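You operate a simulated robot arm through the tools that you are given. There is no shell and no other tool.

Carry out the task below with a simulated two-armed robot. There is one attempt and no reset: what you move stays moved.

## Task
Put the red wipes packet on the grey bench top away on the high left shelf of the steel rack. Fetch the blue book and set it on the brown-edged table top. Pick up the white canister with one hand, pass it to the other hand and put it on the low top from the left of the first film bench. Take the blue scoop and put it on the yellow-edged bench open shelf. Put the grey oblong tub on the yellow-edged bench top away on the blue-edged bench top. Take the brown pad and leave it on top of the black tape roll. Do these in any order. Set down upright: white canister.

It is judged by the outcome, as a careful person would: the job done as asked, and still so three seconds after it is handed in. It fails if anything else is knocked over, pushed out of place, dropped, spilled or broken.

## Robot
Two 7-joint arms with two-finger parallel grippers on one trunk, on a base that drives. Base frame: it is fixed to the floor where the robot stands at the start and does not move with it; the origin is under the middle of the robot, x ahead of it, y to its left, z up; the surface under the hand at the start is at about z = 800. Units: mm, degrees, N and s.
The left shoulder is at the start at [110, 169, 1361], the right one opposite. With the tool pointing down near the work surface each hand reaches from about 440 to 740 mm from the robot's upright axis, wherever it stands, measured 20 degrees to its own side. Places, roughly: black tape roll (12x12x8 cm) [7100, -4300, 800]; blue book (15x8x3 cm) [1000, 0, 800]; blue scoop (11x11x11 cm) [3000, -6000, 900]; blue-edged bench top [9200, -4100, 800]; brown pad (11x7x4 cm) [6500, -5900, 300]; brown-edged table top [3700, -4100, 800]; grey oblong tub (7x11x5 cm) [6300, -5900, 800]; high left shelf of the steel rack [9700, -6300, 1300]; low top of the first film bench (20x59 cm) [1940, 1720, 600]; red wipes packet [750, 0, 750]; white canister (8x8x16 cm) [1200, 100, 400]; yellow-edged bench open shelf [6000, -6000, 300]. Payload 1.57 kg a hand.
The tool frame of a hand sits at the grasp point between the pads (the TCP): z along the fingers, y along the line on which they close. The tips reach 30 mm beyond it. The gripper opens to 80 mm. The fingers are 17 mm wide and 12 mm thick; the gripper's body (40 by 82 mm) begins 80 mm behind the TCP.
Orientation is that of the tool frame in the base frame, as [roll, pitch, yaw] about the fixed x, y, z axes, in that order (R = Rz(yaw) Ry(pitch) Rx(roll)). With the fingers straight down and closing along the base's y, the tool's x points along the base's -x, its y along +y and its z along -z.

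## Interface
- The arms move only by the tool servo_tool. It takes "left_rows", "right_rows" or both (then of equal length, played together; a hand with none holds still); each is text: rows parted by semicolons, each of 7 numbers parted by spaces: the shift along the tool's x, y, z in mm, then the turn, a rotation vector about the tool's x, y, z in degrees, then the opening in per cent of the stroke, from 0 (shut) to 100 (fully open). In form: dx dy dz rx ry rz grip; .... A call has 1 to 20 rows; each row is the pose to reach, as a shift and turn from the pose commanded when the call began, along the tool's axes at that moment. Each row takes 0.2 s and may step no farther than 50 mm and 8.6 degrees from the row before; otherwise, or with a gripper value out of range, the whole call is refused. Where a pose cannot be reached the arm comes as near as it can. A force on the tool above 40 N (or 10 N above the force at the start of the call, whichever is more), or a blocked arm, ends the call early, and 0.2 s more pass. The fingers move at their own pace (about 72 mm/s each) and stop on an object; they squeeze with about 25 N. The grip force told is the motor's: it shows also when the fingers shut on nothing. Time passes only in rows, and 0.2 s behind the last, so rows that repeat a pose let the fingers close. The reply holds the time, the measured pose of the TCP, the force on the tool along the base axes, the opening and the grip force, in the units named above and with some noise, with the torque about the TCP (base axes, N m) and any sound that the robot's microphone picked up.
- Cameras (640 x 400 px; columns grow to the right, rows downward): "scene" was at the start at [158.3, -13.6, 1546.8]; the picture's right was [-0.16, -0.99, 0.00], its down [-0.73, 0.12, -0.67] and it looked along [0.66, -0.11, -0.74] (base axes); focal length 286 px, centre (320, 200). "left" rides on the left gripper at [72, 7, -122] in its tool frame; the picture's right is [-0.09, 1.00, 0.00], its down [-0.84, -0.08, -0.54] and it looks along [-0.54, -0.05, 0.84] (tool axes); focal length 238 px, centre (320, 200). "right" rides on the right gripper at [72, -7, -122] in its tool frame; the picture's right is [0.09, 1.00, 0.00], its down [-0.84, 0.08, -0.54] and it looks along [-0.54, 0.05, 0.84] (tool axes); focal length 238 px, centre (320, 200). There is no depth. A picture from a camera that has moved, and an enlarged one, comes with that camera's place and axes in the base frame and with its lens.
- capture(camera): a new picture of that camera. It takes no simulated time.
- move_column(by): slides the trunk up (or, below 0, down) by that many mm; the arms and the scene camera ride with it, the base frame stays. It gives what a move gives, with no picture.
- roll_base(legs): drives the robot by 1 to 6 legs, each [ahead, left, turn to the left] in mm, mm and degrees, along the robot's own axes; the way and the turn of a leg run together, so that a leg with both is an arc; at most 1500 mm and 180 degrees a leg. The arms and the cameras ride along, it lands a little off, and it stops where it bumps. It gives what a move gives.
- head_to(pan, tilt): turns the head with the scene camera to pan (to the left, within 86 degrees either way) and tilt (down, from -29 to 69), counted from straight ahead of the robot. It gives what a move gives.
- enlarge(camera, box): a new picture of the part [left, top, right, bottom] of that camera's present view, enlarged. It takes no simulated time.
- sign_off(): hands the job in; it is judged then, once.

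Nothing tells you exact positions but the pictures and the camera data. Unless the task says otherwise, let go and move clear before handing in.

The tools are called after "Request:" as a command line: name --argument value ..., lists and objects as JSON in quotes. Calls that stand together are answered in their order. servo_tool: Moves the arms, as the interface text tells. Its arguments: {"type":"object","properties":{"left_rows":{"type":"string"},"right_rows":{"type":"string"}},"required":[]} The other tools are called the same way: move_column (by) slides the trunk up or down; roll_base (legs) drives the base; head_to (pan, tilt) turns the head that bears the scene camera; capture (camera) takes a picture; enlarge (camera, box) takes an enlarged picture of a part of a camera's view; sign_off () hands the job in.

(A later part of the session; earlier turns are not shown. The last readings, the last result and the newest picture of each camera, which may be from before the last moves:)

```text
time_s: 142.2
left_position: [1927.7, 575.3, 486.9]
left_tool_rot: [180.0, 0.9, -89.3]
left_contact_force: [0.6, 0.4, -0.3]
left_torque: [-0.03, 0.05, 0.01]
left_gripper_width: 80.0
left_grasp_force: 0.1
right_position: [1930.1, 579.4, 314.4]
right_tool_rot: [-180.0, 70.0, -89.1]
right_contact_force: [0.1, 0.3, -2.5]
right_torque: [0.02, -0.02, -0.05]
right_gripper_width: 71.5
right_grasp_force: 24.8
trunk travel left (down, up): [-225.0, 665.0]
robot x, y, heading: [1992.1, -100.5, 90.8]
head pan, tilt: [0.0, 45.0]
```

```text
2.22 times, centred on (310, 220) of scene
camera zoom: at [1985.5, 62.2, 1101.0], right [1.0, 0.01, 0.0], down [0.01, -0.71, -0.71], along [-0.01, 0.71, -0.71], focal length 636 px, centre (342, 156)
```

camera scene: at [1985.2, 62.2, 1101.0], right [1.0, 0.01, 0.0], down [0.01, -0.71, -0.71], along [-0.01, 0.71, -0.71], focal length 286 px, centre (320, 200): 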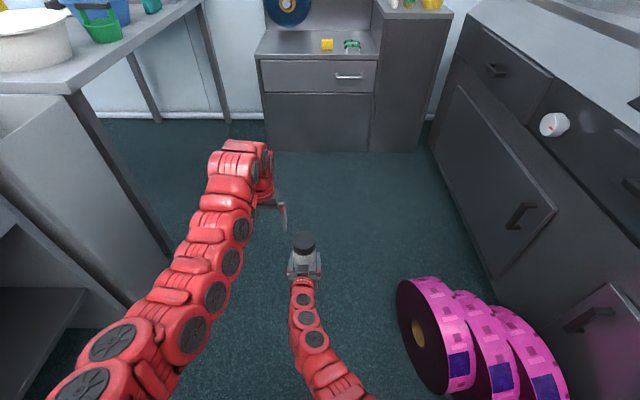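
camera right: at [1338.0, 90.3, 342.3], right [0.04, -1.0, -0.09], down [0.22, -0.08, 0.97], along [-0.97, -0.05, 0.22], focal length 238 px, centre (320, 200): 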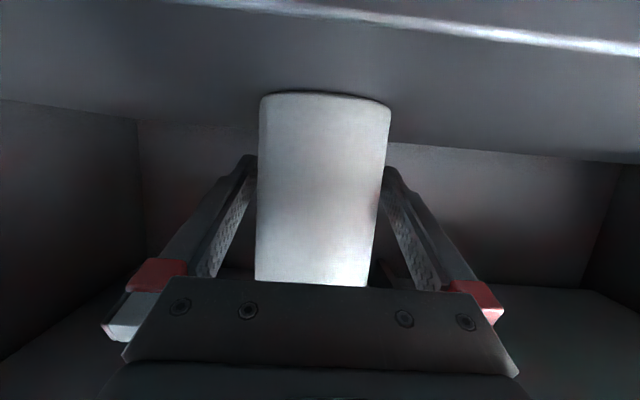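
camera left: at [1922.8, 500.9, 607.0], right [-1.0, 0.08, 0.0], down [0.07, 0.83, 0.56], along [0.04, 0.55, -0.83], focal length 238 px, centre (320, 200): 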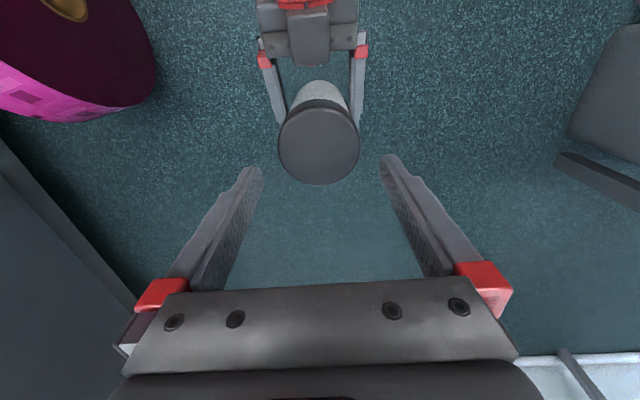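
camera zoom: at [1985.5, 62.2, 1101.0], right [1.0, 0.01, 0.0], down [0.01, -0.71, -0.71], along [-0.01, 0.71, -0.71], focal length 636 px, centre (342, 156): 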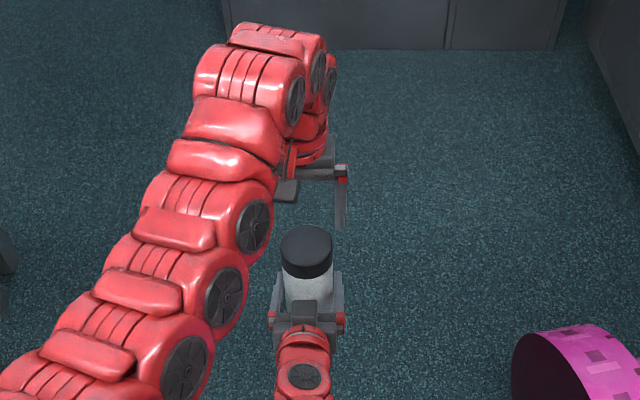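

The left hand is centred over the lid. I'll go straight down around the upper part of the canister.

Request:
servo_tool --left_rows "3 0 29 0 0 0 100;3 0 58 0 0 0 100;3 0 87 0 0 0 100;3 0 113 0 0 0 100;3 0 113 0 0 0 100"

Request:
capture --camera "left"

Request:
enlarge --camera "scene" --box '[220, 130, 400, 310]'

Request:
capture --camera "right"

```text
time_s: 143.4
left_position: [1931.5, 573.1, 374.6]
left_tool_rot: [180.0, 1.0, -89.3]
left_contact_force: [0.7, -0.6, 0.3]
left_torque: [0.01, 0.01, -0.01]
left_gripper_width: 79.9
left_grasp_force: 0.0
right_position: [1929.9, 579.0, 314.3]
right_tool_rot: [-180.0, 70.0, -89.2]
right_contact_force: [-0.2, -0.6, -3.2]
right_torque: [0.0, 0.0, -0.05]
right_gripper_width: 71.5
right_grasp_force: 25.1
trunk travel left (down, up): [-225.0, 665.0]
robot x, y, heading: [1987.1, -98.0, 91.0]
head pan, tilt: [0.0, 45.0]
```

```text
taken
camera left: at [1924.6, 500.1, 494.4], right [-1.0, 0.08, 0.0], down [0.07, 0.83, 0.56], along [0.04, 0.55, -0.83], focal length 238 px, centre (320, 200)
```

left: 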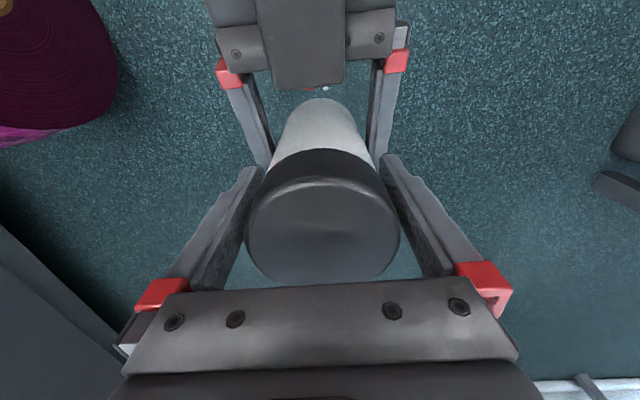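

```text
2.22 times, centred on (310, 220) of scene
camera zoom: at [1985.3, 62.2, 1101.0], right [1.0, 0.01, 0.0], down [0.01, -0.71, -0.71], along [-0.01, 0.71, -0.71], focal length 636 px, centre (342, 156)
```

zoom: 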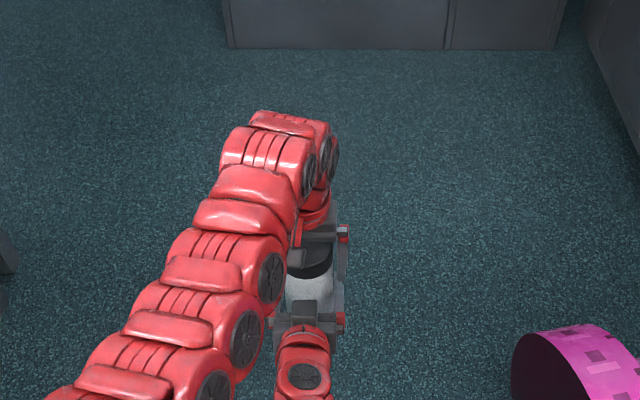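

```text
taken
camera right: at [1938.5, 438.8, 287.9], right [-1.0, -0.05, -0.09], down [-0.07, -0.22, 0.97], along [-0.06, 0.97, 0.22], focal length 238 px, centre (320, 200)
```

right: 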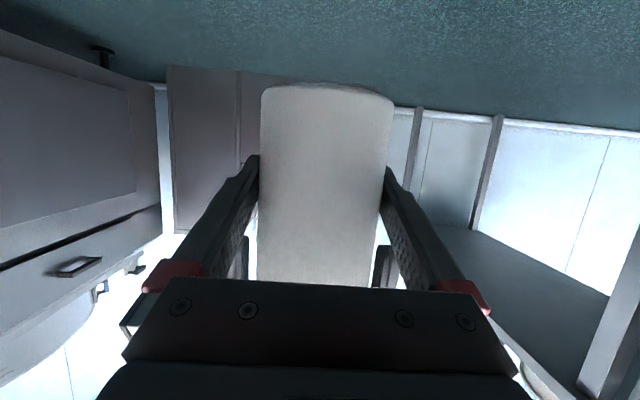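

Left fingers straddle the canister above the right ones. I'll close the left gripper, then check it before the right lets go.

Request:
servo_tool --left_rows "0 0 0 0 0 0 70;0 0 0 0 0 0 0;0 0 0 0 0 0 0;0 0 0 0 0 0 0;0 0 0 0 0 0 0"

```text
time_s: 144.6
left_position: [1930.7, 574.4, 373.3]
left_tool_rot: [179.9, 0.8, -89.3]
left_contact_force: [-5.4, 5.1, -1.2]
left_torque: [0.21, -0.27, 0.14]
left_gripper_width: 71.6
left_grasp_force: 24.9
right_position: [1929.0, 580.5, 313.7]
right_tool_rot: [-179.9, 69.9, -89.1]
right_contact_force: [4.3, -3.5, 1.7]
right_torque: [0.12, 0.55, -0.11]
right_gripper_width: 71.6
right_grasp_force: 25.2
trunk travel left (down, up): [-225.0, 665.0]
robot x, y, heading: [1988.5, -96.5, 90.7]
head pan, tilt: [0.0, 45.0]
```

Both hands hold it and the forces are small. I'll open the right hand and draw it straight back.

Request:
servo_tool --right_rows "0 0 0 0 0 0 50;0 0 0 0 0 0 100;0 0 0 0 0 0 100;0 0 0 0 0 0 100"

Request:
servo_tool --right_rows "7 0 -19 0 0 0 100;14 0 -38 0 0 0 100;26 0 -71 0 0 0 100;39 0 -107 0 0 0 100;51 0 -141 0 0 0 100"

Request:
capture --camera "left"

Request:
capture --camera "scene"

```text
time_s: 145.6
left_position: [1929.1, 572.6, 374.2]
left_tool_rot: [-180.0, 0.9, -89.4]
left_contact_force: [0.0, 0.1, 1.2]
left_torque: [0.02, 0.02, -0.01]
left_gripper_width: 71.4
left_grasp_force: 25.3
right_position: [1929.2, 579.8, 313.5]
right_tool_rot: [-179.9, 70.0, -89.1]
right_contact_force: [0.2, -0.2, -0.1]
right_torque: [-0.01, 0.0, 0.01]
right_gripper_width: 80.1
right_grasp_force: 0.0
trunk travel left (down, up): [-225.0, 665.0]
robot x, y, heading: [1983.8, -100.5, 90.8]
head pan, tilt: [0.0, 45.0]
```

```text
time_s: 147.0
left_position: [1931.0, 571.9, 375.8]
left_tool_rot: [179.9, 1.1, -89.3]
left_contact_force: [-0.3, 0.4, -3.2]
left_torque: [-0.01, 0.03, 0.02]
left_gripper_width: 71.4
left_grasp_force: 25.3
right_position: [1919.8, 485.5, 386.1]
right_tool_rot: [169.2, 77.9, -100.8]
right_contact_force: [-0.2, 0.5, 0.0]
right_torque: [0.02, 0.02, 0.02]
right_gripper_width: 79.9
right_grasp_force: 0.1
trunk travel left (down, up): [-225.0, 665.0]
robot x, y, heading: [1987.0, -101.1, 90.9]
head pan, tilt: [0.0, 45.0]
stopped in row 5 (right hand): the arm was blocked; the commanded pose is now the measured one
```

```text
taken
camera left: at [1925.7, 498.7, 497.1], right [-1.0, 0.08, 0.0], down [0.07, 0.83, 0.56], along [0.04, 0.56, -0.83], focal length 238 px, centre (320, 200)
```

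left: 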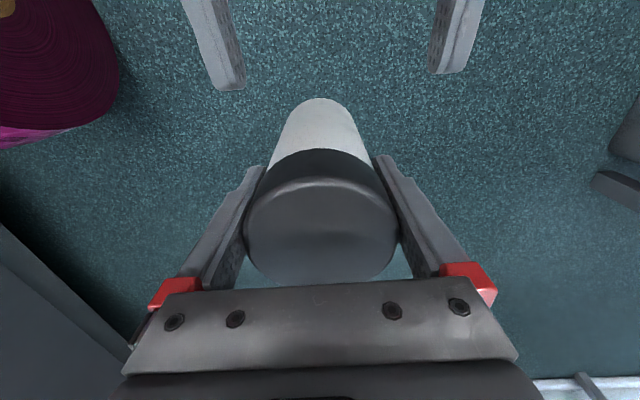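

```text
taken
camera scene: at [1987.8, 59.9, 1102.9], right [1.0, 0.01, 0.0], down [0.01, -0.71, -0.71], along [-0.01, 0.71, -0.71], focal length 286 px, centre (320, 200)
```

scene: 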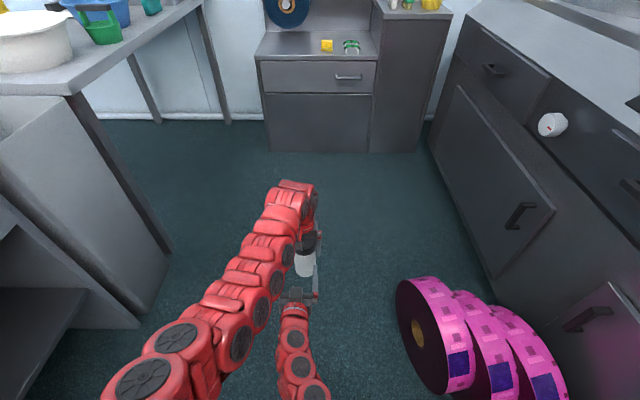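

The canister is now in the left hand, and the right hand stopped short when it met my own arm. I'll move the right hand out to the right, away from the left arm.

Request:
servo_tool --right_rows "0 -30 0 0 0 0 100;0 -70 0 0 0 0 100;0 -110 0 0 0 0 100;0 -150 0 0 0 0 100;0 -190 0 0 0 0 100;0 -220 0 0 0 0 100"

Request:
capture --camera "scene"

```text
time_s: 148.4
left_position: [1929.7, 574.1, 372.5]
left_tool_rot: [-180.0, 0.9, -89.3]
left_contact_force: [-0.7, -0.1, -2.8]
left_torque: [-0.01, -0.02, -0.01]
left_gripper_width: 71.3
left_grasp_force: 24.6
right_position: [2136.7, 477.7, 366.7]
right_tool_rot: [172.5, 76.9, -97.2]
right_contact_force: [0.1, -0.3, 0.0]
right_torque: [-0.08, -0.01, 0.0]
right_gripper_width: 80.1
right_grasp_force: 0.0
trunk travel left (down, up): [-225.0, 665.0]
robot x, y, heading: [1989.2, -98.5, 90.7]
head pan, tilt: [0.0, 45.0]
```

```text
taken
camera scene: at [1985.2, 62.1, 1100.0], right [1.0, 0.01, 0.0], down [0.01, -0.71, -0.71], along [-0.01, 0.71, -0.71], focal length 286 px, centre (320, 200)
```

scene: 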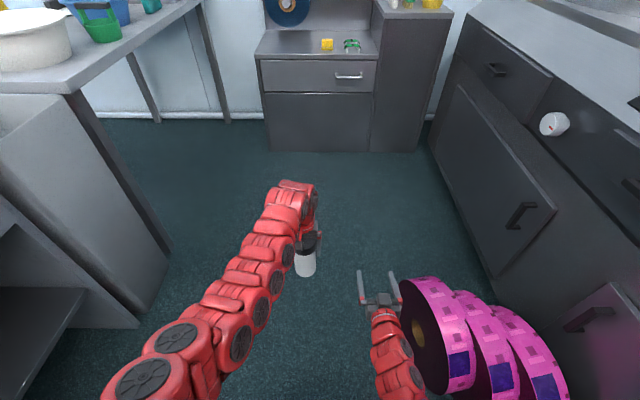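

The left hand has the canister. I'll raise the trunk so it clears the film bench top and put the right hand back in its tool-down pose, out of the way.

Request:
move_column --by 390

Request:
servo_tool --right_rows "0 -16 0 0 8.5 0 100;0 -32 0 0 17 0 100;0 -48 0 0 25.5 0 100;0 -64 0 0 34 0 100;0 -80 0 0 42.5 0 100;0 -96 0 0 51 0 100;0 -112 0 0 59.5 0 100;0 -128 0 0 68 0 100;0 -144 0 0 76 0 100;0 -160 0 0 76 0 100"

Request:
head_to --pan 0 --tilt 35

Request:
capture --camera "scene"

```text
time_s: 152.2
left_position: [1930.1, 573.3, 764.6]
left_tool_rot: [180.0, 0.9, -89.3]
left_contact_force: [-0.4, -0.1, -2.5]
left_torque: [0.03, -0.01, 0.0]
left_gripper_width: 71.3
left_grasp_force: 25.2
right_position: [2136.2, 479.6, 759.7]
right_tool_rot: [171.7, 77.1, -98.2]
right_contact_force: [-0.1, 0.4, 0.7]
right_torque: [-0.02, 0.0, 0.01]
right_gripper_width: 80.0
right_grasp_force: 0.1
trunk travel left (down, up): [-615.0, 275.0]
robot x, y, heading: [1989.0, -97.1, 90.4]
head pan, tilt: [0.0, 45.0]
```

```text
time_s: 154.4
left_position: [1930.3, 574.0, 764.2]
left_tool_rot: [-180.0, 1.0, -89.2]
left_contact_force: [0.0, 0.7, -2.5]
left_torque: [0.04, 0.01, -0.01]
left_gripper_width: 71.8
left_grasp_force: 24.9
right_position: [2297.3, 477.9, 755.2]
right_tool_rot: [178.2, 1.1, -90.0]
right_contact_force: [-0.7, 0.3, 0.2]
right_torque: [0.0, 0.0, -0.03]
right_gripper_width: 80.0
right_grasp_force: 0.2
trunk travel left (down, up): [-615.0, 275.0]
robot x, y, heading: [1981.4, -98.3, 90.5]
head pan, tilt: [0.0, 45.0]
```

```text
time_s: 155.1
left_position: [1932.1, 573.3, 764.4]
left_tool_rot: [-179.9, 0.8, -89.3]
left_contact_force: [0.5, -0.1, -2.9]
left_torque: [-0.02, -0.02, -0.02]
left_gripper_width: 71.7
left_grasp_force: 25.0
right_position: [2296.3, 478.2, 755.9]
right_tool_rot: [178.0, 1.2, -89.9]
right_contact_force: [0.6, 0.6, 0.1]
right_torque: [0.0, 0.03, 0.0]
right_gripper_width: 80.0
right_grasp_force: 0.1
trunk travel left (down, up): [-615.0, 275.0]
robot x, y, heading: [1985.9, -100.1, 90.9]
head pan, tilt: [0.0, 35.0]
```

```text
taken
camera scene: at [1985.2, 69.3, 1505.8], right [1.0, 0.01, 0.0], down [0.01, -0.57, -0.82], along [-0.01, 0.82, -0.57], focal length 286 px, centre (320, 200)
```

scene: 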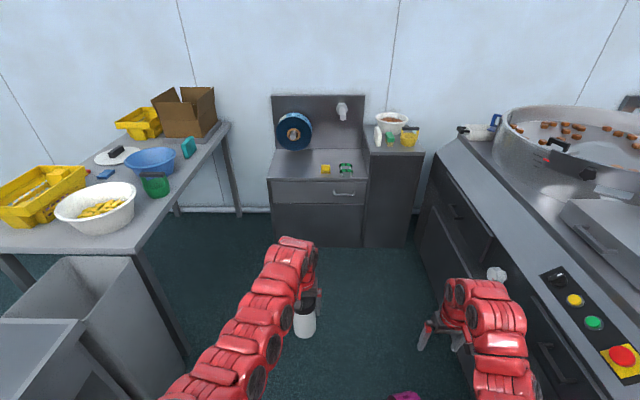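

The left hand holds the canister upright and the low top looks to be at z ≈ 560, with its front edge at y ≈ 1640. I'll drive towards it in stages.

Request:
roll_base --legs '[[800, 10, 0]]'

Request:
head_to --pan 0 --tilt 45

Request:
capture --camera "scene"

```text
time_s: 159.3
left_position: [1904.2, 1367.8, 764.3]
left_tool_rot: [180.0, 0.9, -88.9]
left_contact_force: [0.0, -0.6, -3.4]
left_torque: [-0.04, 0.01, -0.02]
left_gripper_width: 71.7
left_grasp_force: 24.6
right_position: [2270.0, 1273.8, 756.4]
right_tool_rot: [178.0, 1.2, -89.7]
right_contact_force: [0.4, -0.6, 0.4]
right_torque: [-0.03, -0.01, 0.0]
right_gripper_width: 80.1
right_grasp_force: 0.1
trunk travel left (down, up): [-615.0, 275.0]
robot x, y, heading: [1960.5, 695.2, 91.1]
head pan, tilt: [0.0, 35.0]
```

```text
time_s: 160.1
left_position: [1903.7, 1368.2, 763.5]
left_tool_rot: [-180.0, 0.8, -89.0]
left_contact_force: [0.2, 0.6, -2.4]
left_torque: [-0.04, 0.0, 0.02]
left_gripper_width: 71.7
left_grasp_force: 24.6
right_position: [2270.8, 1274.0, 755.2]
right_tool_rot: [178.1, 1.2, -89.6]
right_contact_force: [-0.5, -0.1, 0.3]
right_torque: [-0.02, 0.0, 0.0]
right_gripper_width: 80.0
right_grasp_force: 0.1
trunk travel left (down, up): [-615.0, 275.0]
robot x, y, heading: [1966.4, 697.4, 91.0]
head pan, tilt: [0.0, 45.0]
```

```text
taken
camera scene: at [1961.4, 856.6, 1491.1], right [1.0, 0.02, 0.0], down [0.01, -0.71, -0.71], along [-0.01, 0.71, -0.71], focal length 286 px, centre (320, 200)
```

scene: 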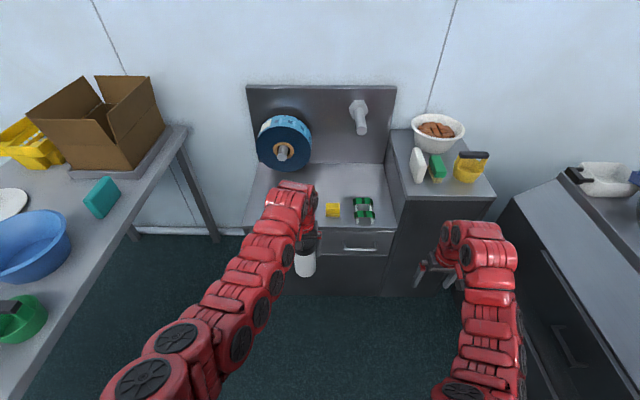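

Request:
enlarge --camera "scene" --box '[230, 80, 510, 300]'

Request:
capture --camera "left"

```text
1.82 times, centred on (370, 190) of scene
camera zoom: at [1961.4, 856.6, 1491.1], right [1.0, 0.02, 0.0], down [0.01, -0.71, -0.71], along [-0.01, 0.71, -0.71], focal length 521 px, centre (229, 218)
```

zoom: 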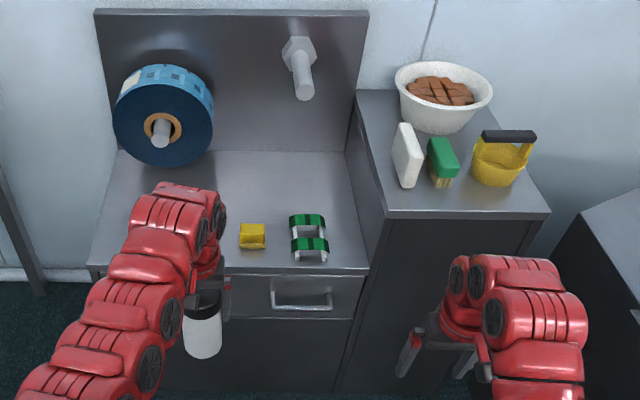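

```text
taken
camera left: at [1898.6, 1294.1, 884.4], right [-1.0, 0.08, 0.0], down [0.06, 0.83, 0.56], along [0.04, 0.55, -0.83], focal length 238 px, centre (320, 200)
```

left: 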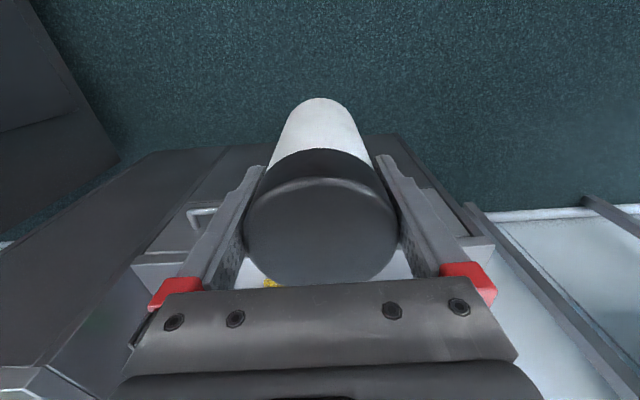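

The low top is at z ≈ 558, spanning x 1640–2275 with its front edge at y ≈ 1627, and the left part is clear. I'll aim for (1860, 1725). First I'll pull the right hand back so it stays clear of the tall section, then drive in.

Request:
servo_tool --right_rows "33 0 0 0 0 0 100;66 0 0 0 0 0 100;100 0 0 0 0 0 100;130 0 0 0 0 0 100"

Request:
roll_base --legs '[[335, 35, 0]]'

Request:
head_to --pan 0 --tilt 55

Request:
capture --camera "scene"

Request:
capture --camera "left"

```text
time_s: 161.1
left_position: [1903.7, 1367.0, 765.3]
left_tool_rot: [-179.9, 1.0, -89.0]
left_contact_force: [-0.1, -0.6, -2.2]
left_torque: [-0.02, -0.01, 0.0]
left_gripper_width: 71.7
left_grasp_force: 25.5
right_position: [2271.4, 1144.5, 754.1]
right_tool_rot: [178.1, 1.4, -89.8]
right_contact_force: [-1.3, -0.1, -0.3]
right_torque: [-0.04, -0.01, -0.01]
right_gripper_width: 80.2
right_grasp_force: 0.2
trunk travel left (down, up): [-615.0, 275.0]
robot x, y, heading: [1964.2, 697.1, 91.0]
head pan, tilt: [0.0, 45.0]
```

```text
time_s: 163.2
left_position: [1860.7, 1697.6, 762.9]
left_tool_rot: [180.0, 0.9, -88.9]
left_contact_force: [0.2, -0.1, -3.7]
left_torque: [-0.02, -0.02, -0.01]
left_gripper_width: 71.6
left_grasp_force: 25.0
right_position: [2229.5, 1474.6, 753.2]
right_tool_rot: [178.1, 1.2, -89.6]
right_contact_force: [1.0, 0.7, -0.8]
right_torque: [-0.04, 0.01, 0.03]
right_gripper_width: 79.9
right_grasp_force: 0.2
trunk travel left (down, up): [-615.0, 275.0]
robot x, y, heading: [1922.0, 1024.1, 91.4]
head pan, tilt: [0.0, 45.0]
```

```text
time_s: 164.0
left_position: [1860.3, 1696.9, 764.3]
left_tool_rot: [-180.0, 0.8, -88.9]
left_contact_force: [0.4, -1.0, -3.1]
left_torque: [-0.03, 0.01, -0.03]
left_gripper_width: 71.7
left_grasp_force: 25.3
right_position: [2229.7, 1473.6, 752.8]
right_tool_rot: [178.1, 1.3, -89.6]
right_contact_force: [0.4, 0.3, 0.4]
right_torque: [0.01, -0.03, 0.0]
right_gripper_width: 79.9
right_grasp_force: 0.1
trunk travel left (down, up): [-615.0, 275.0]
robot x, y, heading: [1921.0, 1024.9, 91.0]
head pan, tilt: [0.0, 55.0]
```

```text
taken
camera scene: at [1919.2, 1176.9, 1477.7], right [1.0, 0.02, 0.0], down [0.02, -0.82, -0.57], along [-0.01, 0.57, -0.82], focal length 286 px, centre (320, 200)
```

scene: 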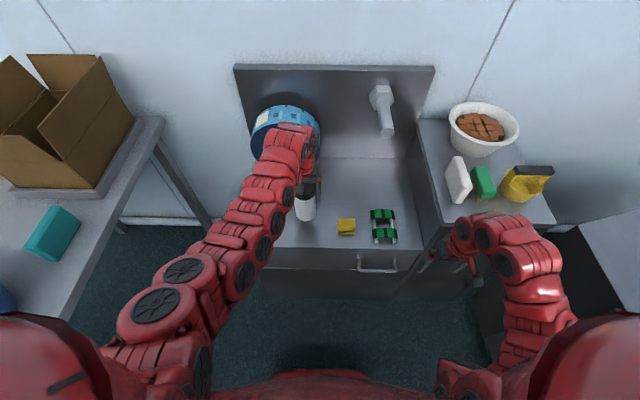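

```text
taken
camera left: at [1855.1, 1623.5, 884.5], right [-1.0, 0.07, 0.0], down [0.06, 0.83, 0.56], along [0.04, 0.55, -0.83], focal length 238 px, centre (320, 200)
```

left: 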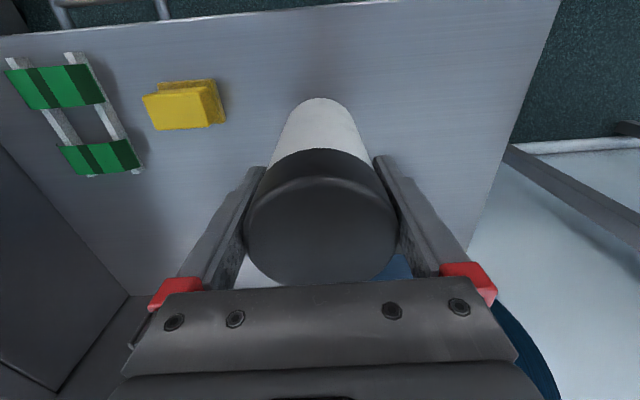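

The canister is over the clear left part of the low top. I'll nudge it 25 mm forward and lower it, then feel for contact in small steps.

Request:
servo_tool --left_rows "-25 0 0 0 0 0 0;-25 0 30 0 0 0 0;-25 0 60 0 0 0 0;-25 0 80 0 0 0 0;-25 0 80 0 0 0 0"

Request:
enlarge --camera "scene" --box '[230, 100, 450, 290]'

Request:
capture --camera "left"

```text
time_s: 165.2
left_position: [1845.4, 1705.6, 710.2]
left_tool_rot: [179.9, 1.3, -88.9]
left_contact_force: [-4.6, 2.7, 20.3]
left_torque: [0.13, 0.7, -0.02]
left_gripper_width: 71.4
left_grasp_force: 25.0
left hand out of reach, approached as far as the arm can: row 2, 3, 4, 5
right_position: [2228.6, 1474.0, 754.0]
right_tool_rot: [178.1, 1.4, -89.6]
right_contact_force: [-0.2, 0.1, 0.3]
right_torque: [0.03, -0.01, -0.01]
right_gripper_width: 79.9
right_grasp_force: 0.1
trunk travel left (down, up): [-615.0, 275.0]
robot x, y, heading: [1925.3, 1026.3, 91.2]
head pan, tilt: [0.0, 55.0]
```

```text
2.11 times, centred on (340, 195) of scene
camera zoom: at [1919.1, 1174.0, 1478.2], right [1.0, 0.02, 0.0], down [0.02, -0.82, -0.57], along [-0.01, 0.57, -0.82], focal length 603 px, centre (278, 210)
```

zoom: 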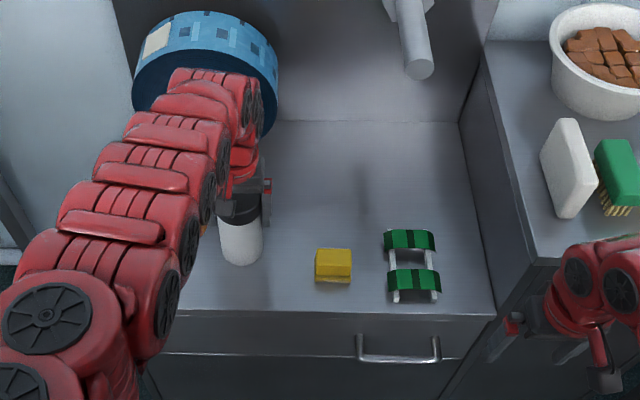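

```text
taken
camera left: at [1842.1, 1631.9, 830.5], right [-1.0, 0.07, 0.0], down [0.06, 0.83, 0.56], along [0.04, 0.56, -0.83], focal length 238 px, centre (320, 200)
```

left: 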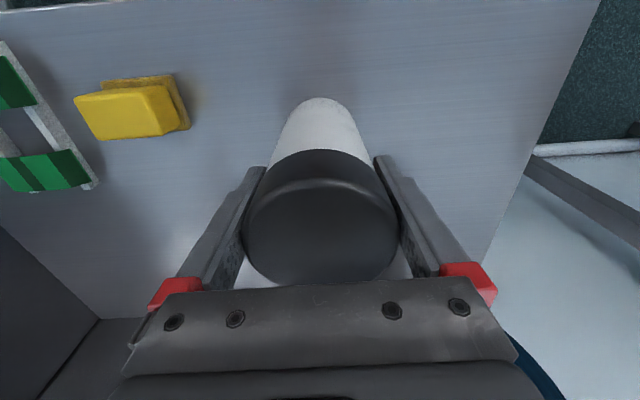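

I've made contact already: 20 N upward at TCP z = 710, so the top is at about z = 600, as the task said. I'll ease off a few millimetres to unload it before releasing.

Request:
servo_tool --left_rows "0 0 -3 0 0 0 0;0 0 -3 0 0 0 0"

```text
time_s: 165.8
left_position: [1848.4, 1705.9, 710.4]
left_tool_rot: [180.0, 0.9, -88.8]
left_contact_force: [-1.7, 1.3, 5.6]
left_torque: [0.47, 0.23, 0.05]
left_gripper_width: 71.7
left_grasp_force: 25.0
right_position: [2229.7, 1473.6, 753.4]
right_tool_rot: [178.2, 1.3, -89.6]
right_contact_force: [-0.2, -1.1, 0.1]
right_torque: [0.02, -0.02, 0.01]
right_gripper_width: 79.9
right_grasp_force: 0.0
trunk travel left (down, up): [-615.0, 275.0]
robot x, y, heading: [1923.7, 1028.3, 91.1]
head pan, tilt: [0.0, 55.0]
```

Request:
servo_tool --left_rows "0 0 -1 0 0 0 0;0 0 -1 0 0 0 0"

Request:
servo_tool --left_rows "0 0 0 0 0 0 95;0 0 0 0 0 0 100;0 0 0 0 0 0 100;0 0 0 0 0 0 100"

Request:
capture --camera "left"

```text
time_s: 166.4
left_position: [1848.9, 1705.5, 711.6]
left_tool_rot: [-180.0, 0.9, -88.9]
left_contact_force: [0.6, -0.7, -3.6]
left_torque: [-0.02, -0.02, -0.02]
left_gripper_width: 71.4
left_grasp_force: 25.2
right_position: [2229.6, 1474.0, 754.4]
right_tool_rot: [178.1, 1.3, -89.6]
right_contact_force: [0.3, -0.1, 0.2]
right_torque: [-0.03, 0.0, -0.02]
right_gripper_width: 79.7
right_grasp_force: 0.0
trunk travel left (down, up): [-615.0, 275.0]
robot x, y, heading: [1925.2, 1026.2, 91.1]
head pan, tilt: [0.0, 55.0]
```

```text
time_s: 167.4
left_position: [1848.0, 1706.0, 712.1]
left_tool_rot: [-180.0, 1.0, -88.9]
left_contact_force: [-0.1, 0.1, 0.2]
left_torque: [-0.01, 0.0, 0.0]
left_gripper_width: 80.1
left_grasp_force: 0.1
right_position: [2229.9, 1475.0, 753.1]
right_tool_rot: [178.1, 1.4, -89.5]
right_contact_force: [0.0, 0.3, 0.1]
right_torque: [0.01, 0.0, 0.0]
right_gripper_width: 80.0
right_grasp_force: 0.0
trunk travel left (down, up): [-615.0, 275.0]
robot x, y, heading: [1920.6, 1022.7, 91.2]
head pan, tilt: [0.0, 55.0]
```

```text
taken
camera left: at [1842.7, 1632.1, 832.4], right [-1.0, 0.07, 0.0], down [0.06, 0.83, 0.56], along [0.04, 0.55, -0.83], focal length 238 px, centre (320, 200)
```

left: 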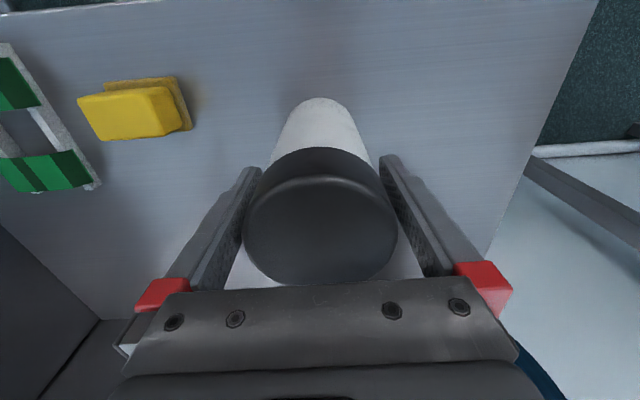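

Released. I'll lift straight up with the trunk so the fingers clear the canister vertically.

Request:
move_column --by 200

Request:
capture --camera "left"

Request:
capture --camera "scene"

```text
time_s: 169.5
left_position: [1848.2, 1704.8, 911.9]
left_tool_rot: [-180.0, 0.9, -88.9]
left_contact_force: [-0.6, 0.0, 0.0]
left_torque: [0.01, -0.02, 0.02]
left_gripper_width: 80.0
left_grasp_force: 0.1
right_position: [2229.0, 1474.6, 953.8]
right_tool_rot: [178.2, 1.3, -89.5]
right_contact_force: [0.6, -0.2, 0.7]
right_torque: [-0.01, 0.01, -0.02]
right_gripper_width: 80.0
right_grasp_force: 0.1
trunk travel left (down, up): [-815.0, 75.0]
robot x, y, heading: [1920.8, 1026.4, 91.3]
head pan, tilt: [0.0, 55.0]
```

```text
taken
camera left: at [1842.8, 1632.2, 1032.3], right [-1.0, 0.07, 0.0], down [0.06, 0.83, 0.56], along [0.04, 0.55, -0.83], focal length 238 px, centre (320, 200)
```

left: 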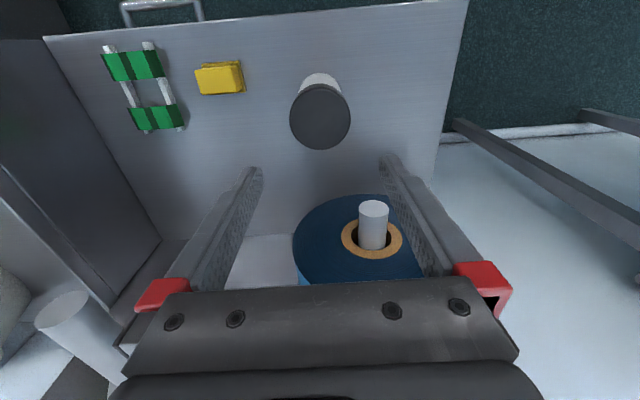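

```text
taken
camera scene: at [1919.2, 1176.9, 1677.6], right [1.0, 0.02, 0.0], down [0.02, -0.82, -0.57], along [-0.01, 0.57, -0.82], focal length 286 px, centre (320, 200)
```

scene: 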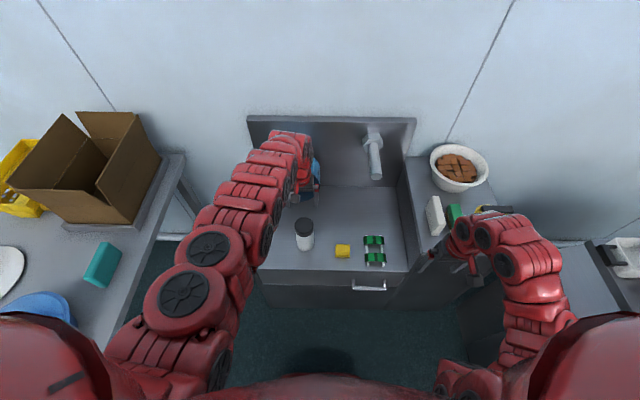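

The white canister stands upright on the low top. Next I'll back away down the aisle, turn to face the grey bench again, and look at the book and wipes.

Request:
roll_base --legs '[[-900, 0, 0]]'

Request:
head_to --pan 70 --tilt 35

Request:
capture --camera "scene"

Request:
enlarge --camera "scene" --box '[150, 100, 400, 260]'

```text
time_s: 174.3
left_position: [1868.5, 812.1, 911.5]
left_tool_rot: [-180.0, 0.9, -89.0]
left_contact_force: [-0.2, 0.3, 0.3]
left_torque: [0.01, 0.03, 0.0]
left_gripper_width: 80.2
left_grasp_force: 0.1
right_position: [2248.5, 577.9, 953.6]
right_tool_rot: [178.1, 1.2, -89.6]
right_contact_force: [0.6, 0.1, 1.5]
right_torque: [0.01, 0.03, -0.02]
right_gripper_width: 79.7
right_grasp_force: 0.0
trunk travel left (down, up): [-815.0, 75.0]
robot x, y, heading: [1942.5, 130.9, 90.9]
head pan, tilt: [0.0, 55.0]
```

```text
time_s: 175.7
left_position: [1868.2, 809.8, 911.8]
left_tool_rot: [-180.0, 0.9, -89.0]
left_contact_force: [-0.3, -0.3, -0.1]
left_torque: [0.0, -0.01, -0.01]
left_gripper_width: 80.0
left_grasp_force: 0.0
right_position: [2249.2, 579.3, 952.9]
right_tool_rot: [178.1, 1.3, -89.6]
right_contact_force: [-0.7, -0.2, 0.3]
right_torque: [0.02, 0.0, 0.03]
right_gripper_width: 80.1
right_grasp_force: 0.0
trunk travel left (down, up): [-815.0, 75.0]
robot x, y, heading: [1940.4, 132.0, 91.3]
head pan, tilt: [70.0, 35.0]
```

```text
taken
camera scene: at [1855.9, 238.3, 1705.9], right [0.32, 0.95, 0.0], down [0.54, -0.19, -0.82], along [-0.77, 0.27, -0.57], focal length 286 px, centre (320, 200)
```

scene: 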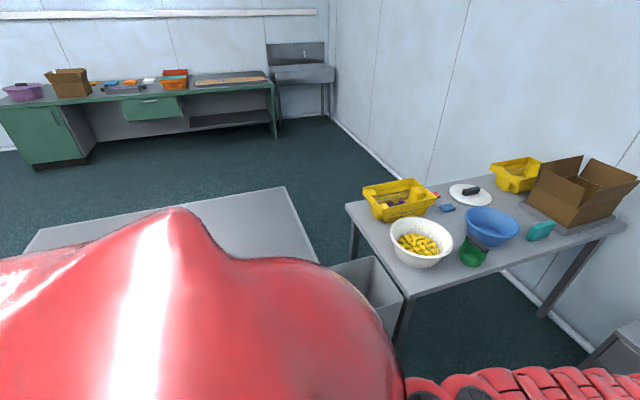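

```text
2.50 times, centred on (275, 180) of scene
camera zoom: at [1855.9, 238.3, 1705.9], right [0.32, 0.95, 0.0], down [0.54, -0.19, -0.82], along [-0.77, 0.27, -0.57], focal length 716 px, centre (432, 250)
```

zoom: 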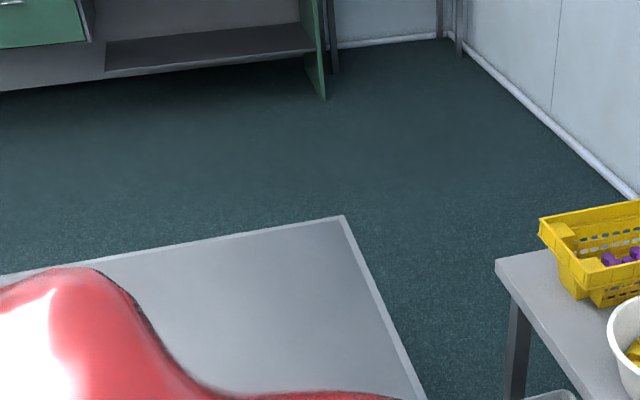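

I'll raise the trunk a little for clearance, back up to y ≈ −50, and turn left to face the bench.

Request:
move_column --by 75

Request:
roll_base --legs '[[-180, 0, 0], [0, 0, 89]]'

Request:
head_to --pan 0 --tilt 48

Request:
capture --camera "scene"

Request:
enlarge --camera "scene" --box '[240, 100, 440, 240]'

```text
time_s: 176.8
left_position: [1866.8, 810.1, 987.1]
left_tool_rot: [180.0, 1.0, -88.9]
left_contact_force: [0.1, 0.7, 0.6]
left_torque: [0.01, 0.01, 0.01]
left_gripper_width: 79.8
left_grasp_force: 0.0
right_position: [2248.9, 579.2, 1028.8]
right_tool_rot: [178.1, 1.4, -89.6]
right_contact_force: [0.4, 0.0, 0.1]
right_torque: [0.02, -0.02, 0.01]
right_gripper_width: 80.2
right_grasp_force: 0.0
trunk travel left (down, up): [-890.0, 0.0]
robot x, y, heading: [1941.0, 130.2, 91.1]
head pan, tilt: [70.0, 35.0]
```

```text
time_s: 182.0
left_position: [1259.9, -80.3, 986.5]
left_tool_rot: [180.0, 0.9, -2.4]
left_contact_force: [0.3, 0.2, 0.3]
left_torque: [0.02, 0.01, -0.01]
left_gripper_width: 80.2
left_grasp_force: 0.2
right_position: [1514.6, 286.3, 1028.4]
right_tool_rot: [178.1, 1.3, -2.9]
right_contact_force: [-0.6, -0.7, 0.7]
right_torque: [-0.01, -0.01, 0.03]
right_gripper_width: 80.1
right_grasp_force: 0.1
trunk travel left (down, up): [-890.0, 0.0]
robot x, y, heading: [1946.0, -46.3, 177.9]
head pan, tilt: [70.0, 35.0]
```

```text
time_s: 183.4
left_position: [1259.6, -80.0, 986.4]
left_tool_rot: [180.0, 0.9, -2.4]
left_contact_force: [0.7, 1.2, 0.1]
left_torque: [0.0, -0.01, 0.01]
left_gripper_width: 80.1
left_grasp_force: 0.0
right_position: [1513.2, 286.5, 1028.7]
right_tool_rot: [178.1, 1.2, -3.0]
right_contact_force: [0.1, -0.6, 0.0]
right_torque: [0.0, -0.02, 0.0]
right_gripper_width: 80.0
right_grasp_force: 0.1
trunk travel left (down, up): [-890.0, 0.0]
robot x, y, heading: [1945.8, -47.2, 177.9]
head pan, tilt: [0.0, 48.0]
```

```text
taken
camera scene: at [1785.1, -41.4, 1761.9], right [0.04, 1.0, 0.0], down [0.74, -0.03, -0.67], along [-0.67, 0.03, -0.74], focal length 286 px, centre (320, 200)
```

scene: 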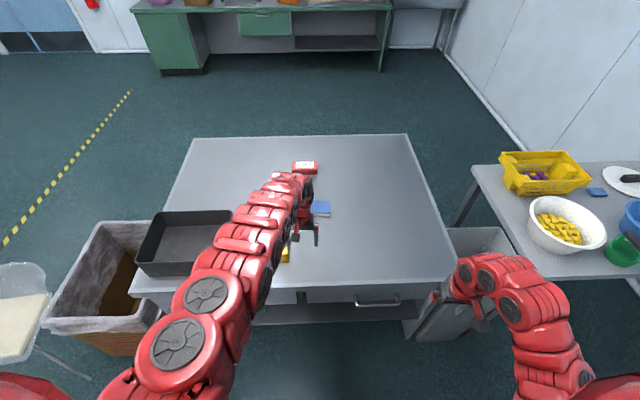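

```text
2.86 times, centred on (340, 170) of scene
camera zoom: at [1785.1, -41.4, 1761.9], right [0.04, 1.0, 0.0], down [0.74, -0.03, -0.67], along [-0.67, 0.03, -0.74], focal length 818 px, centre (263, 286)
```

zoom: 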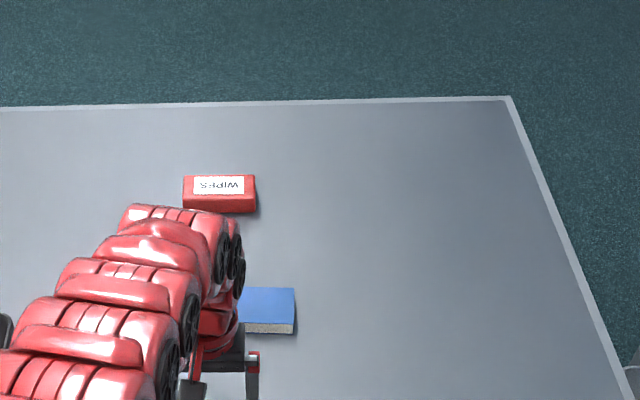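

The wipes packet is about 125 × 65 × 30 mm near (708, −70), and the book is near (979, −32). Both lie with the long side along y, so they need a grip along x. I'll check with the left hand camera.

Request:
capture --camera "left"

Request:
enlarge --camera "left" --box '[220, 200, 420, 300]'

```text
taken
camera left: at [1333.6, -89.3, 1107.4], right [-0.13, -0.99, 0.0], down [-0.82, 0.11, 0.56], along [-0.55, 0.07, -0.83], focal length 238 px, centre (320, 200)
```

left: 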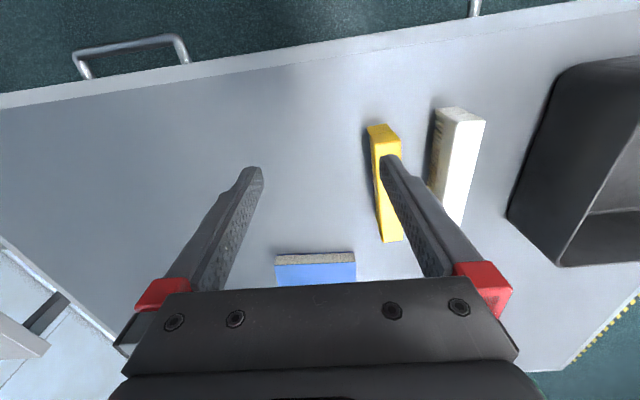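

```text
3.20 times, centred on (320, 250) of left
camera zoom: at [1333.6, -89.3, 1107.4], right [-0.13, -0.99, 0.0], down [-0.82, 0.11, 0.56], along [-0.55, 0.07, -0.83], focal length 763 px, centre (320, 40)
```

zoom: 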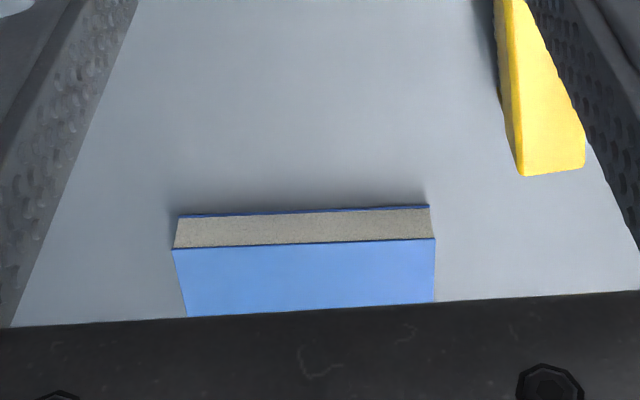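

The book's near edge is tilted about 3.6° from the y axis, so I'll match the hand to it. First I'll swing the left hand outward and turn the right hand 90° so it closes along x. Then I'll move the base to where the right hand can reach the book.

Request:
servo_tool --left_rows "0 40 0 0 0 0 100;0 80 0 0 0 0 100;0 120 0 0 0 0 100;0 160 0 0 0 0 100;0 200 0 0 0 0 100;0 220 0 0 0 0 100;0 220 0 0 0 0 100;0 220 0 0 0 0 100;0 220 0 0 0 0 100;0 220 0 0 0 0 100;0 220 0 0 0 0 100" --right_rows "0 0 0 0 0 -8 100;0 0 0 0 0 -16 100;0 0 0 0 0 -24 100;0 0 0 0 0 -32 100;0 0 0 0 0 -40 100;0 0 0 0 0 -48 100;0 0 0 0 0 -56 100;0 0 0 0 0 -64 100;0 0 0 0 0 -72 100;0 0 0 0 0 -80 100;0 0 0 0 0 -87.5 100"

Request:
roll_base --legs '[[300, 220, 2]]'

Request:
capture --camera "scene"

Request:
capture --camera "right"

```text
time_s: 185.8
left_position: [1252.6, -302.4, 986.3]
left_tool_rot: [180.0, 0.9, -2.4]
left_contact_force: [-0.4, -0.7, -0.5]
left_torque: [0.0, 0.03, 0.03]
left_gripper_width: 79.8
left_grasp_force: 0.1
right_position: [1512.7, 287.9, 1029.3]
right_tool_rot: [-178.9, 1.9, 84.7]
right_contact_force: [0.2, 0.1, 0.2]
right_torque: [-0.02, -0.01, 0.02]
right_gripper_width: 80.2
right_grasp_force: 0.0
trunk travel left (down, up): [-890.0, 0.0]
robot x, y, heading: [1945.1, -46.5, 178.0]
head pan, tilt: [0.0, 48.0]
```

```text
time_s: 188.2
left_position: [957.8, -542.1, 985.6]
left_tool_rot: [180.0, 1.0, -0.1]
left_contact_force: [-0.1, 0.5, 0.6]
left_torque: [-0.01, -0.01, 0.0]
left_gripper_width: 80.0
left_grasp_force: 0.0
right_position: [1196.1, 55.5, 1028.4]
right_tool_rot: [-178.8, 1.8, 86.7]
right_contact_force: [0.6, 0.4, -0.1]
right_torque: [0.0, 0.01, 0.02]
right_gripper_width: 80.1
right_grasp_force: 0.0
trunk travel left (down, up): [-890.0, 0.0]
robot x, y, heading: [1638.9, -258.6, 179.8]
head pan, tilt: [0.0, 48.0]
```

```text
taken
camera scene: at [1480.6, -262.2, 1762.0], right [0.0, 1.0, 0.0], down [0.74, 0.0, -0.67], along [-0.67, 0.0, -0.74], focal length 286 px, centre (320, 200)
```

scene: 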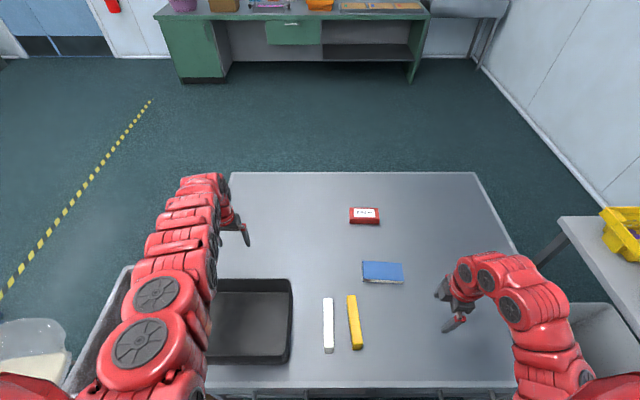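

```text
taken
camera right: at [1197.0, 130.7, 1148.8], right [1.0, 0.03, -0.02], down [0.04, -0.82, 0.57], along [0.0, -0.57, -0.82], focal length 238 px, centre (320, 200)
```

right: 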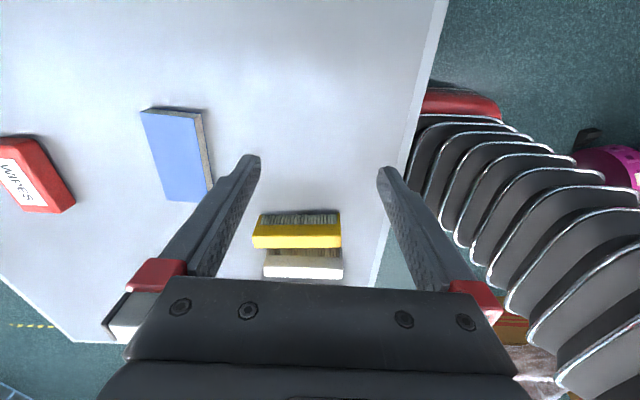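

Request:
enlarge --camera "right" --box '[110, 80, 270, 220]'

Request:
enlarge --camera "scene" --box '[320, 190, 440, 300]'

```text
2.86 times, centred on (190, 150) of right
camera zoom: at [1197.0, 130.7, 1148.8], right [1.0, 0.03, -0.02], down [0.04, -0.82, 0.57], along [0.0, -0.57, -0.82], focal length 681 px, centre (691, 343)
```

zoom: 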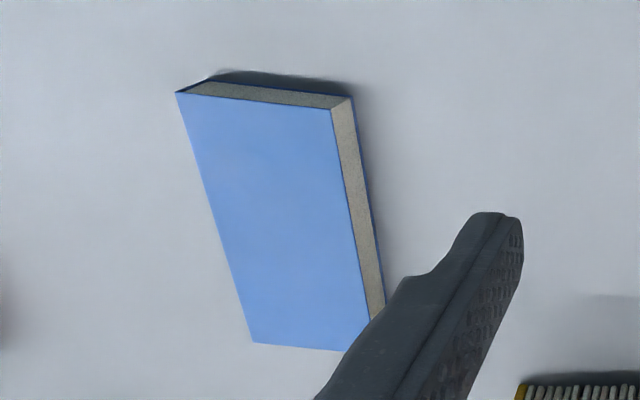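

```text
3.64 times, centred on (380, 245) of scene
camera zoom: at [1480.6, -262.2, 1762.0], right [0.0, 1.0, 0.0], down [0.74, 0.0, -0.67], along [-0.67, 0.0, -0.74], focal length 1041 px, centre (102, 36)
```

zoom: 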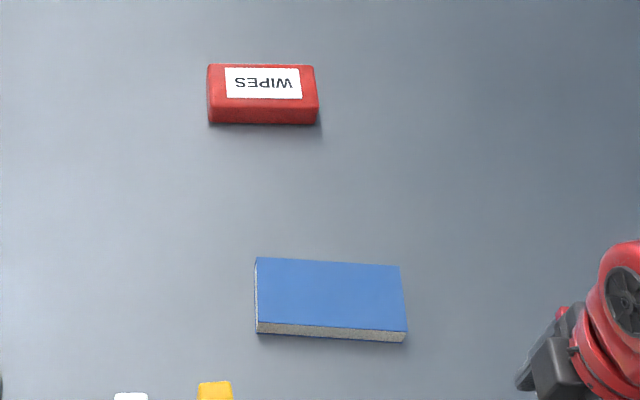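

The two cameras agree within 3 mm: the book is centred at (984, −36) with its top at z ≈ 830, 71 mm wide, and yawed −3.6°. I'll square up the right hand and bring it above the book.

Request:
servo_tool --right_rows "0 0 0 -1.2 1.8 0.3 100;0 0 0 -1.2 1.8 0.3 100"

Request:
servo_tool --right_rows "-15 -35 0 0 0 0 100;-30 -70 0 0 0 0 100;-45 -105 15 0 0 0 100;-60 -140 30 0 0 0 100;-75 -175 45 0 0 0 100;-90 -205 60 0 0 0 100;-104 -206 75 0 0 0 100"

Request:
capture --camera "right"

Request:
enlarge --camera "scene" --box '[320, 190, 480, 320]'

```text
time_s: 188.8
left_position: [956.8, -542.8, 985.2]
left_tool_rot: [180.0, 1.0, -0.2]
left_contact_force: [1.0, 0.1, -0.1]
left_torque: [-0.01, -0.03, 0.0]
left_gripper_width: 79.9
left_grasp_force: 0.2
right_position: [1196.4, 56.3, 1029.3]
right_tool_rot: [180.0, 0.1, 86.4]
right_contact_force: [1.1, -0.3, 0.1]
right_torque: [-0.02, 0.0, 0.0]
right_gripper_width: 79.9
right_grasp_force: 0.0
trunk travel left (down, up): [-890.0, 0.0]
robot x, y, heading: [1639.6, -264.8, 180.1]
head pan, tilt: [0.0, 48.0]
```

```text
time_s: 190.4
left_position: [957.1, -543.2, 986.6]
left_tool_rot: [180.0, 1.1, -0.2]
left_contact_force: [0.6, 0.7, -0.5]
left_torque: [-0.01, 0.02, -0.02]
left_gripper_width: 79.8
left_grasp_force: 0.1
right_position: [983.3, -36.9, 954.5]
right_tool_rot: [179.8, 0.0, 86.4]
right_contact_force: [0.1, 0.0, 0.0]
right_torque: [-0.02, -0.01, 0.02]
right_gripper_width: 80.2
right_grasp_force: 0.0
trunk travel left (down, up): [-890.0, 0.0]
robot x, y, heading: [1639.3, -264.0, 180.1]
head pan, tilt: [0.0, 48.0]
```

```text
taken
camera right: at [981.2, 34.8, 1076.2], right [1.0, 0.03, 0.0], down [0.02, -0.84, 0.54], along [0.02, -0.54, -0.84], focal length 238 px, centre (320, 200)
```

right: 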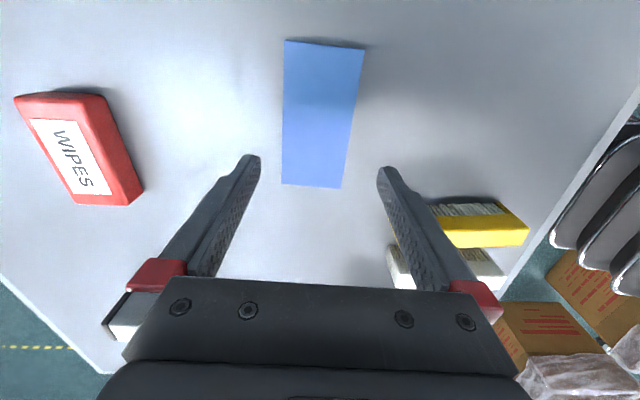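

```text
3.08 times, centred on (400, 255) of scene
camera zoom: at [1479.8, -263.0, 1761.9], right [0.0, 1.0, 0.0], down [0.74, 0.0, -0.67], along [-0.67, 0.0, -0.74], focal length 881 px, centre (74, 31)
```

zoom: 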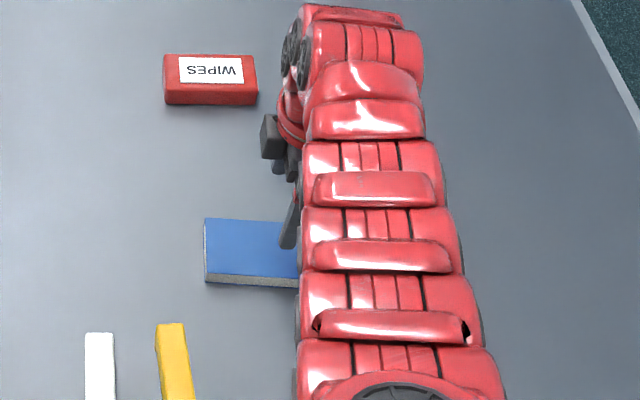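

The right hand is centred on the book to within about 2 mm. I'll go down until the fingertips are just above its top and check once more.

Request:
servo_tool --right_rows "0 -1 30 0 0 0 100;0 -1 60 0 0 0 100;0 -1 82 0 0 0 100"

Request:
capture --camera "right"

```text
time_s: 191.2
left_position: [958.2, -543.3, 985.3]
left_tool_rot: [180.0, 1.0, -0.1]
left_contact_force: [0.2, 0.4, 0.5]
left_torque: [-0.02, -0.01, 0.01]
left_gripper_width: 79.8
left_grasp_force: 0.0
right_position: [992.0, -35.4, 898.3]
right_tool_rot: [-179.9, 0.0, 86.3]
right_contact_force: [0.5, -0.1, 0.0]
right_torque: [0.04, -0.01, 0.03]
right_gripper_width: 80.1
right_grasp_force: 0.0
right hand out of reach, approached as far as the arm can: row 2, 3
trunk travel left (down, up): [-890.0, 0.0]
robot x, y, heading: [1639.3, -262.2, 179.9]
head pan, tilt: [0.0, 48.0]
```

```text
taken
camera right: at [990.3, 36.0, 1021.3], right [1.0, 0.03, 0.0], down [0.02, -0.84, 0.54], along [0.01, -0.54, -0.84], focal length 238 px, centre (320, 200)
```

right: 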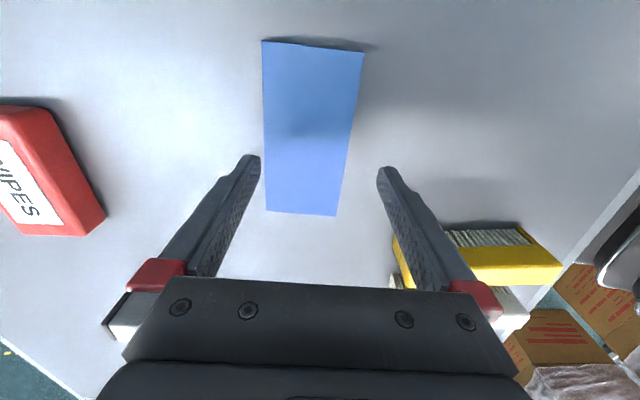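

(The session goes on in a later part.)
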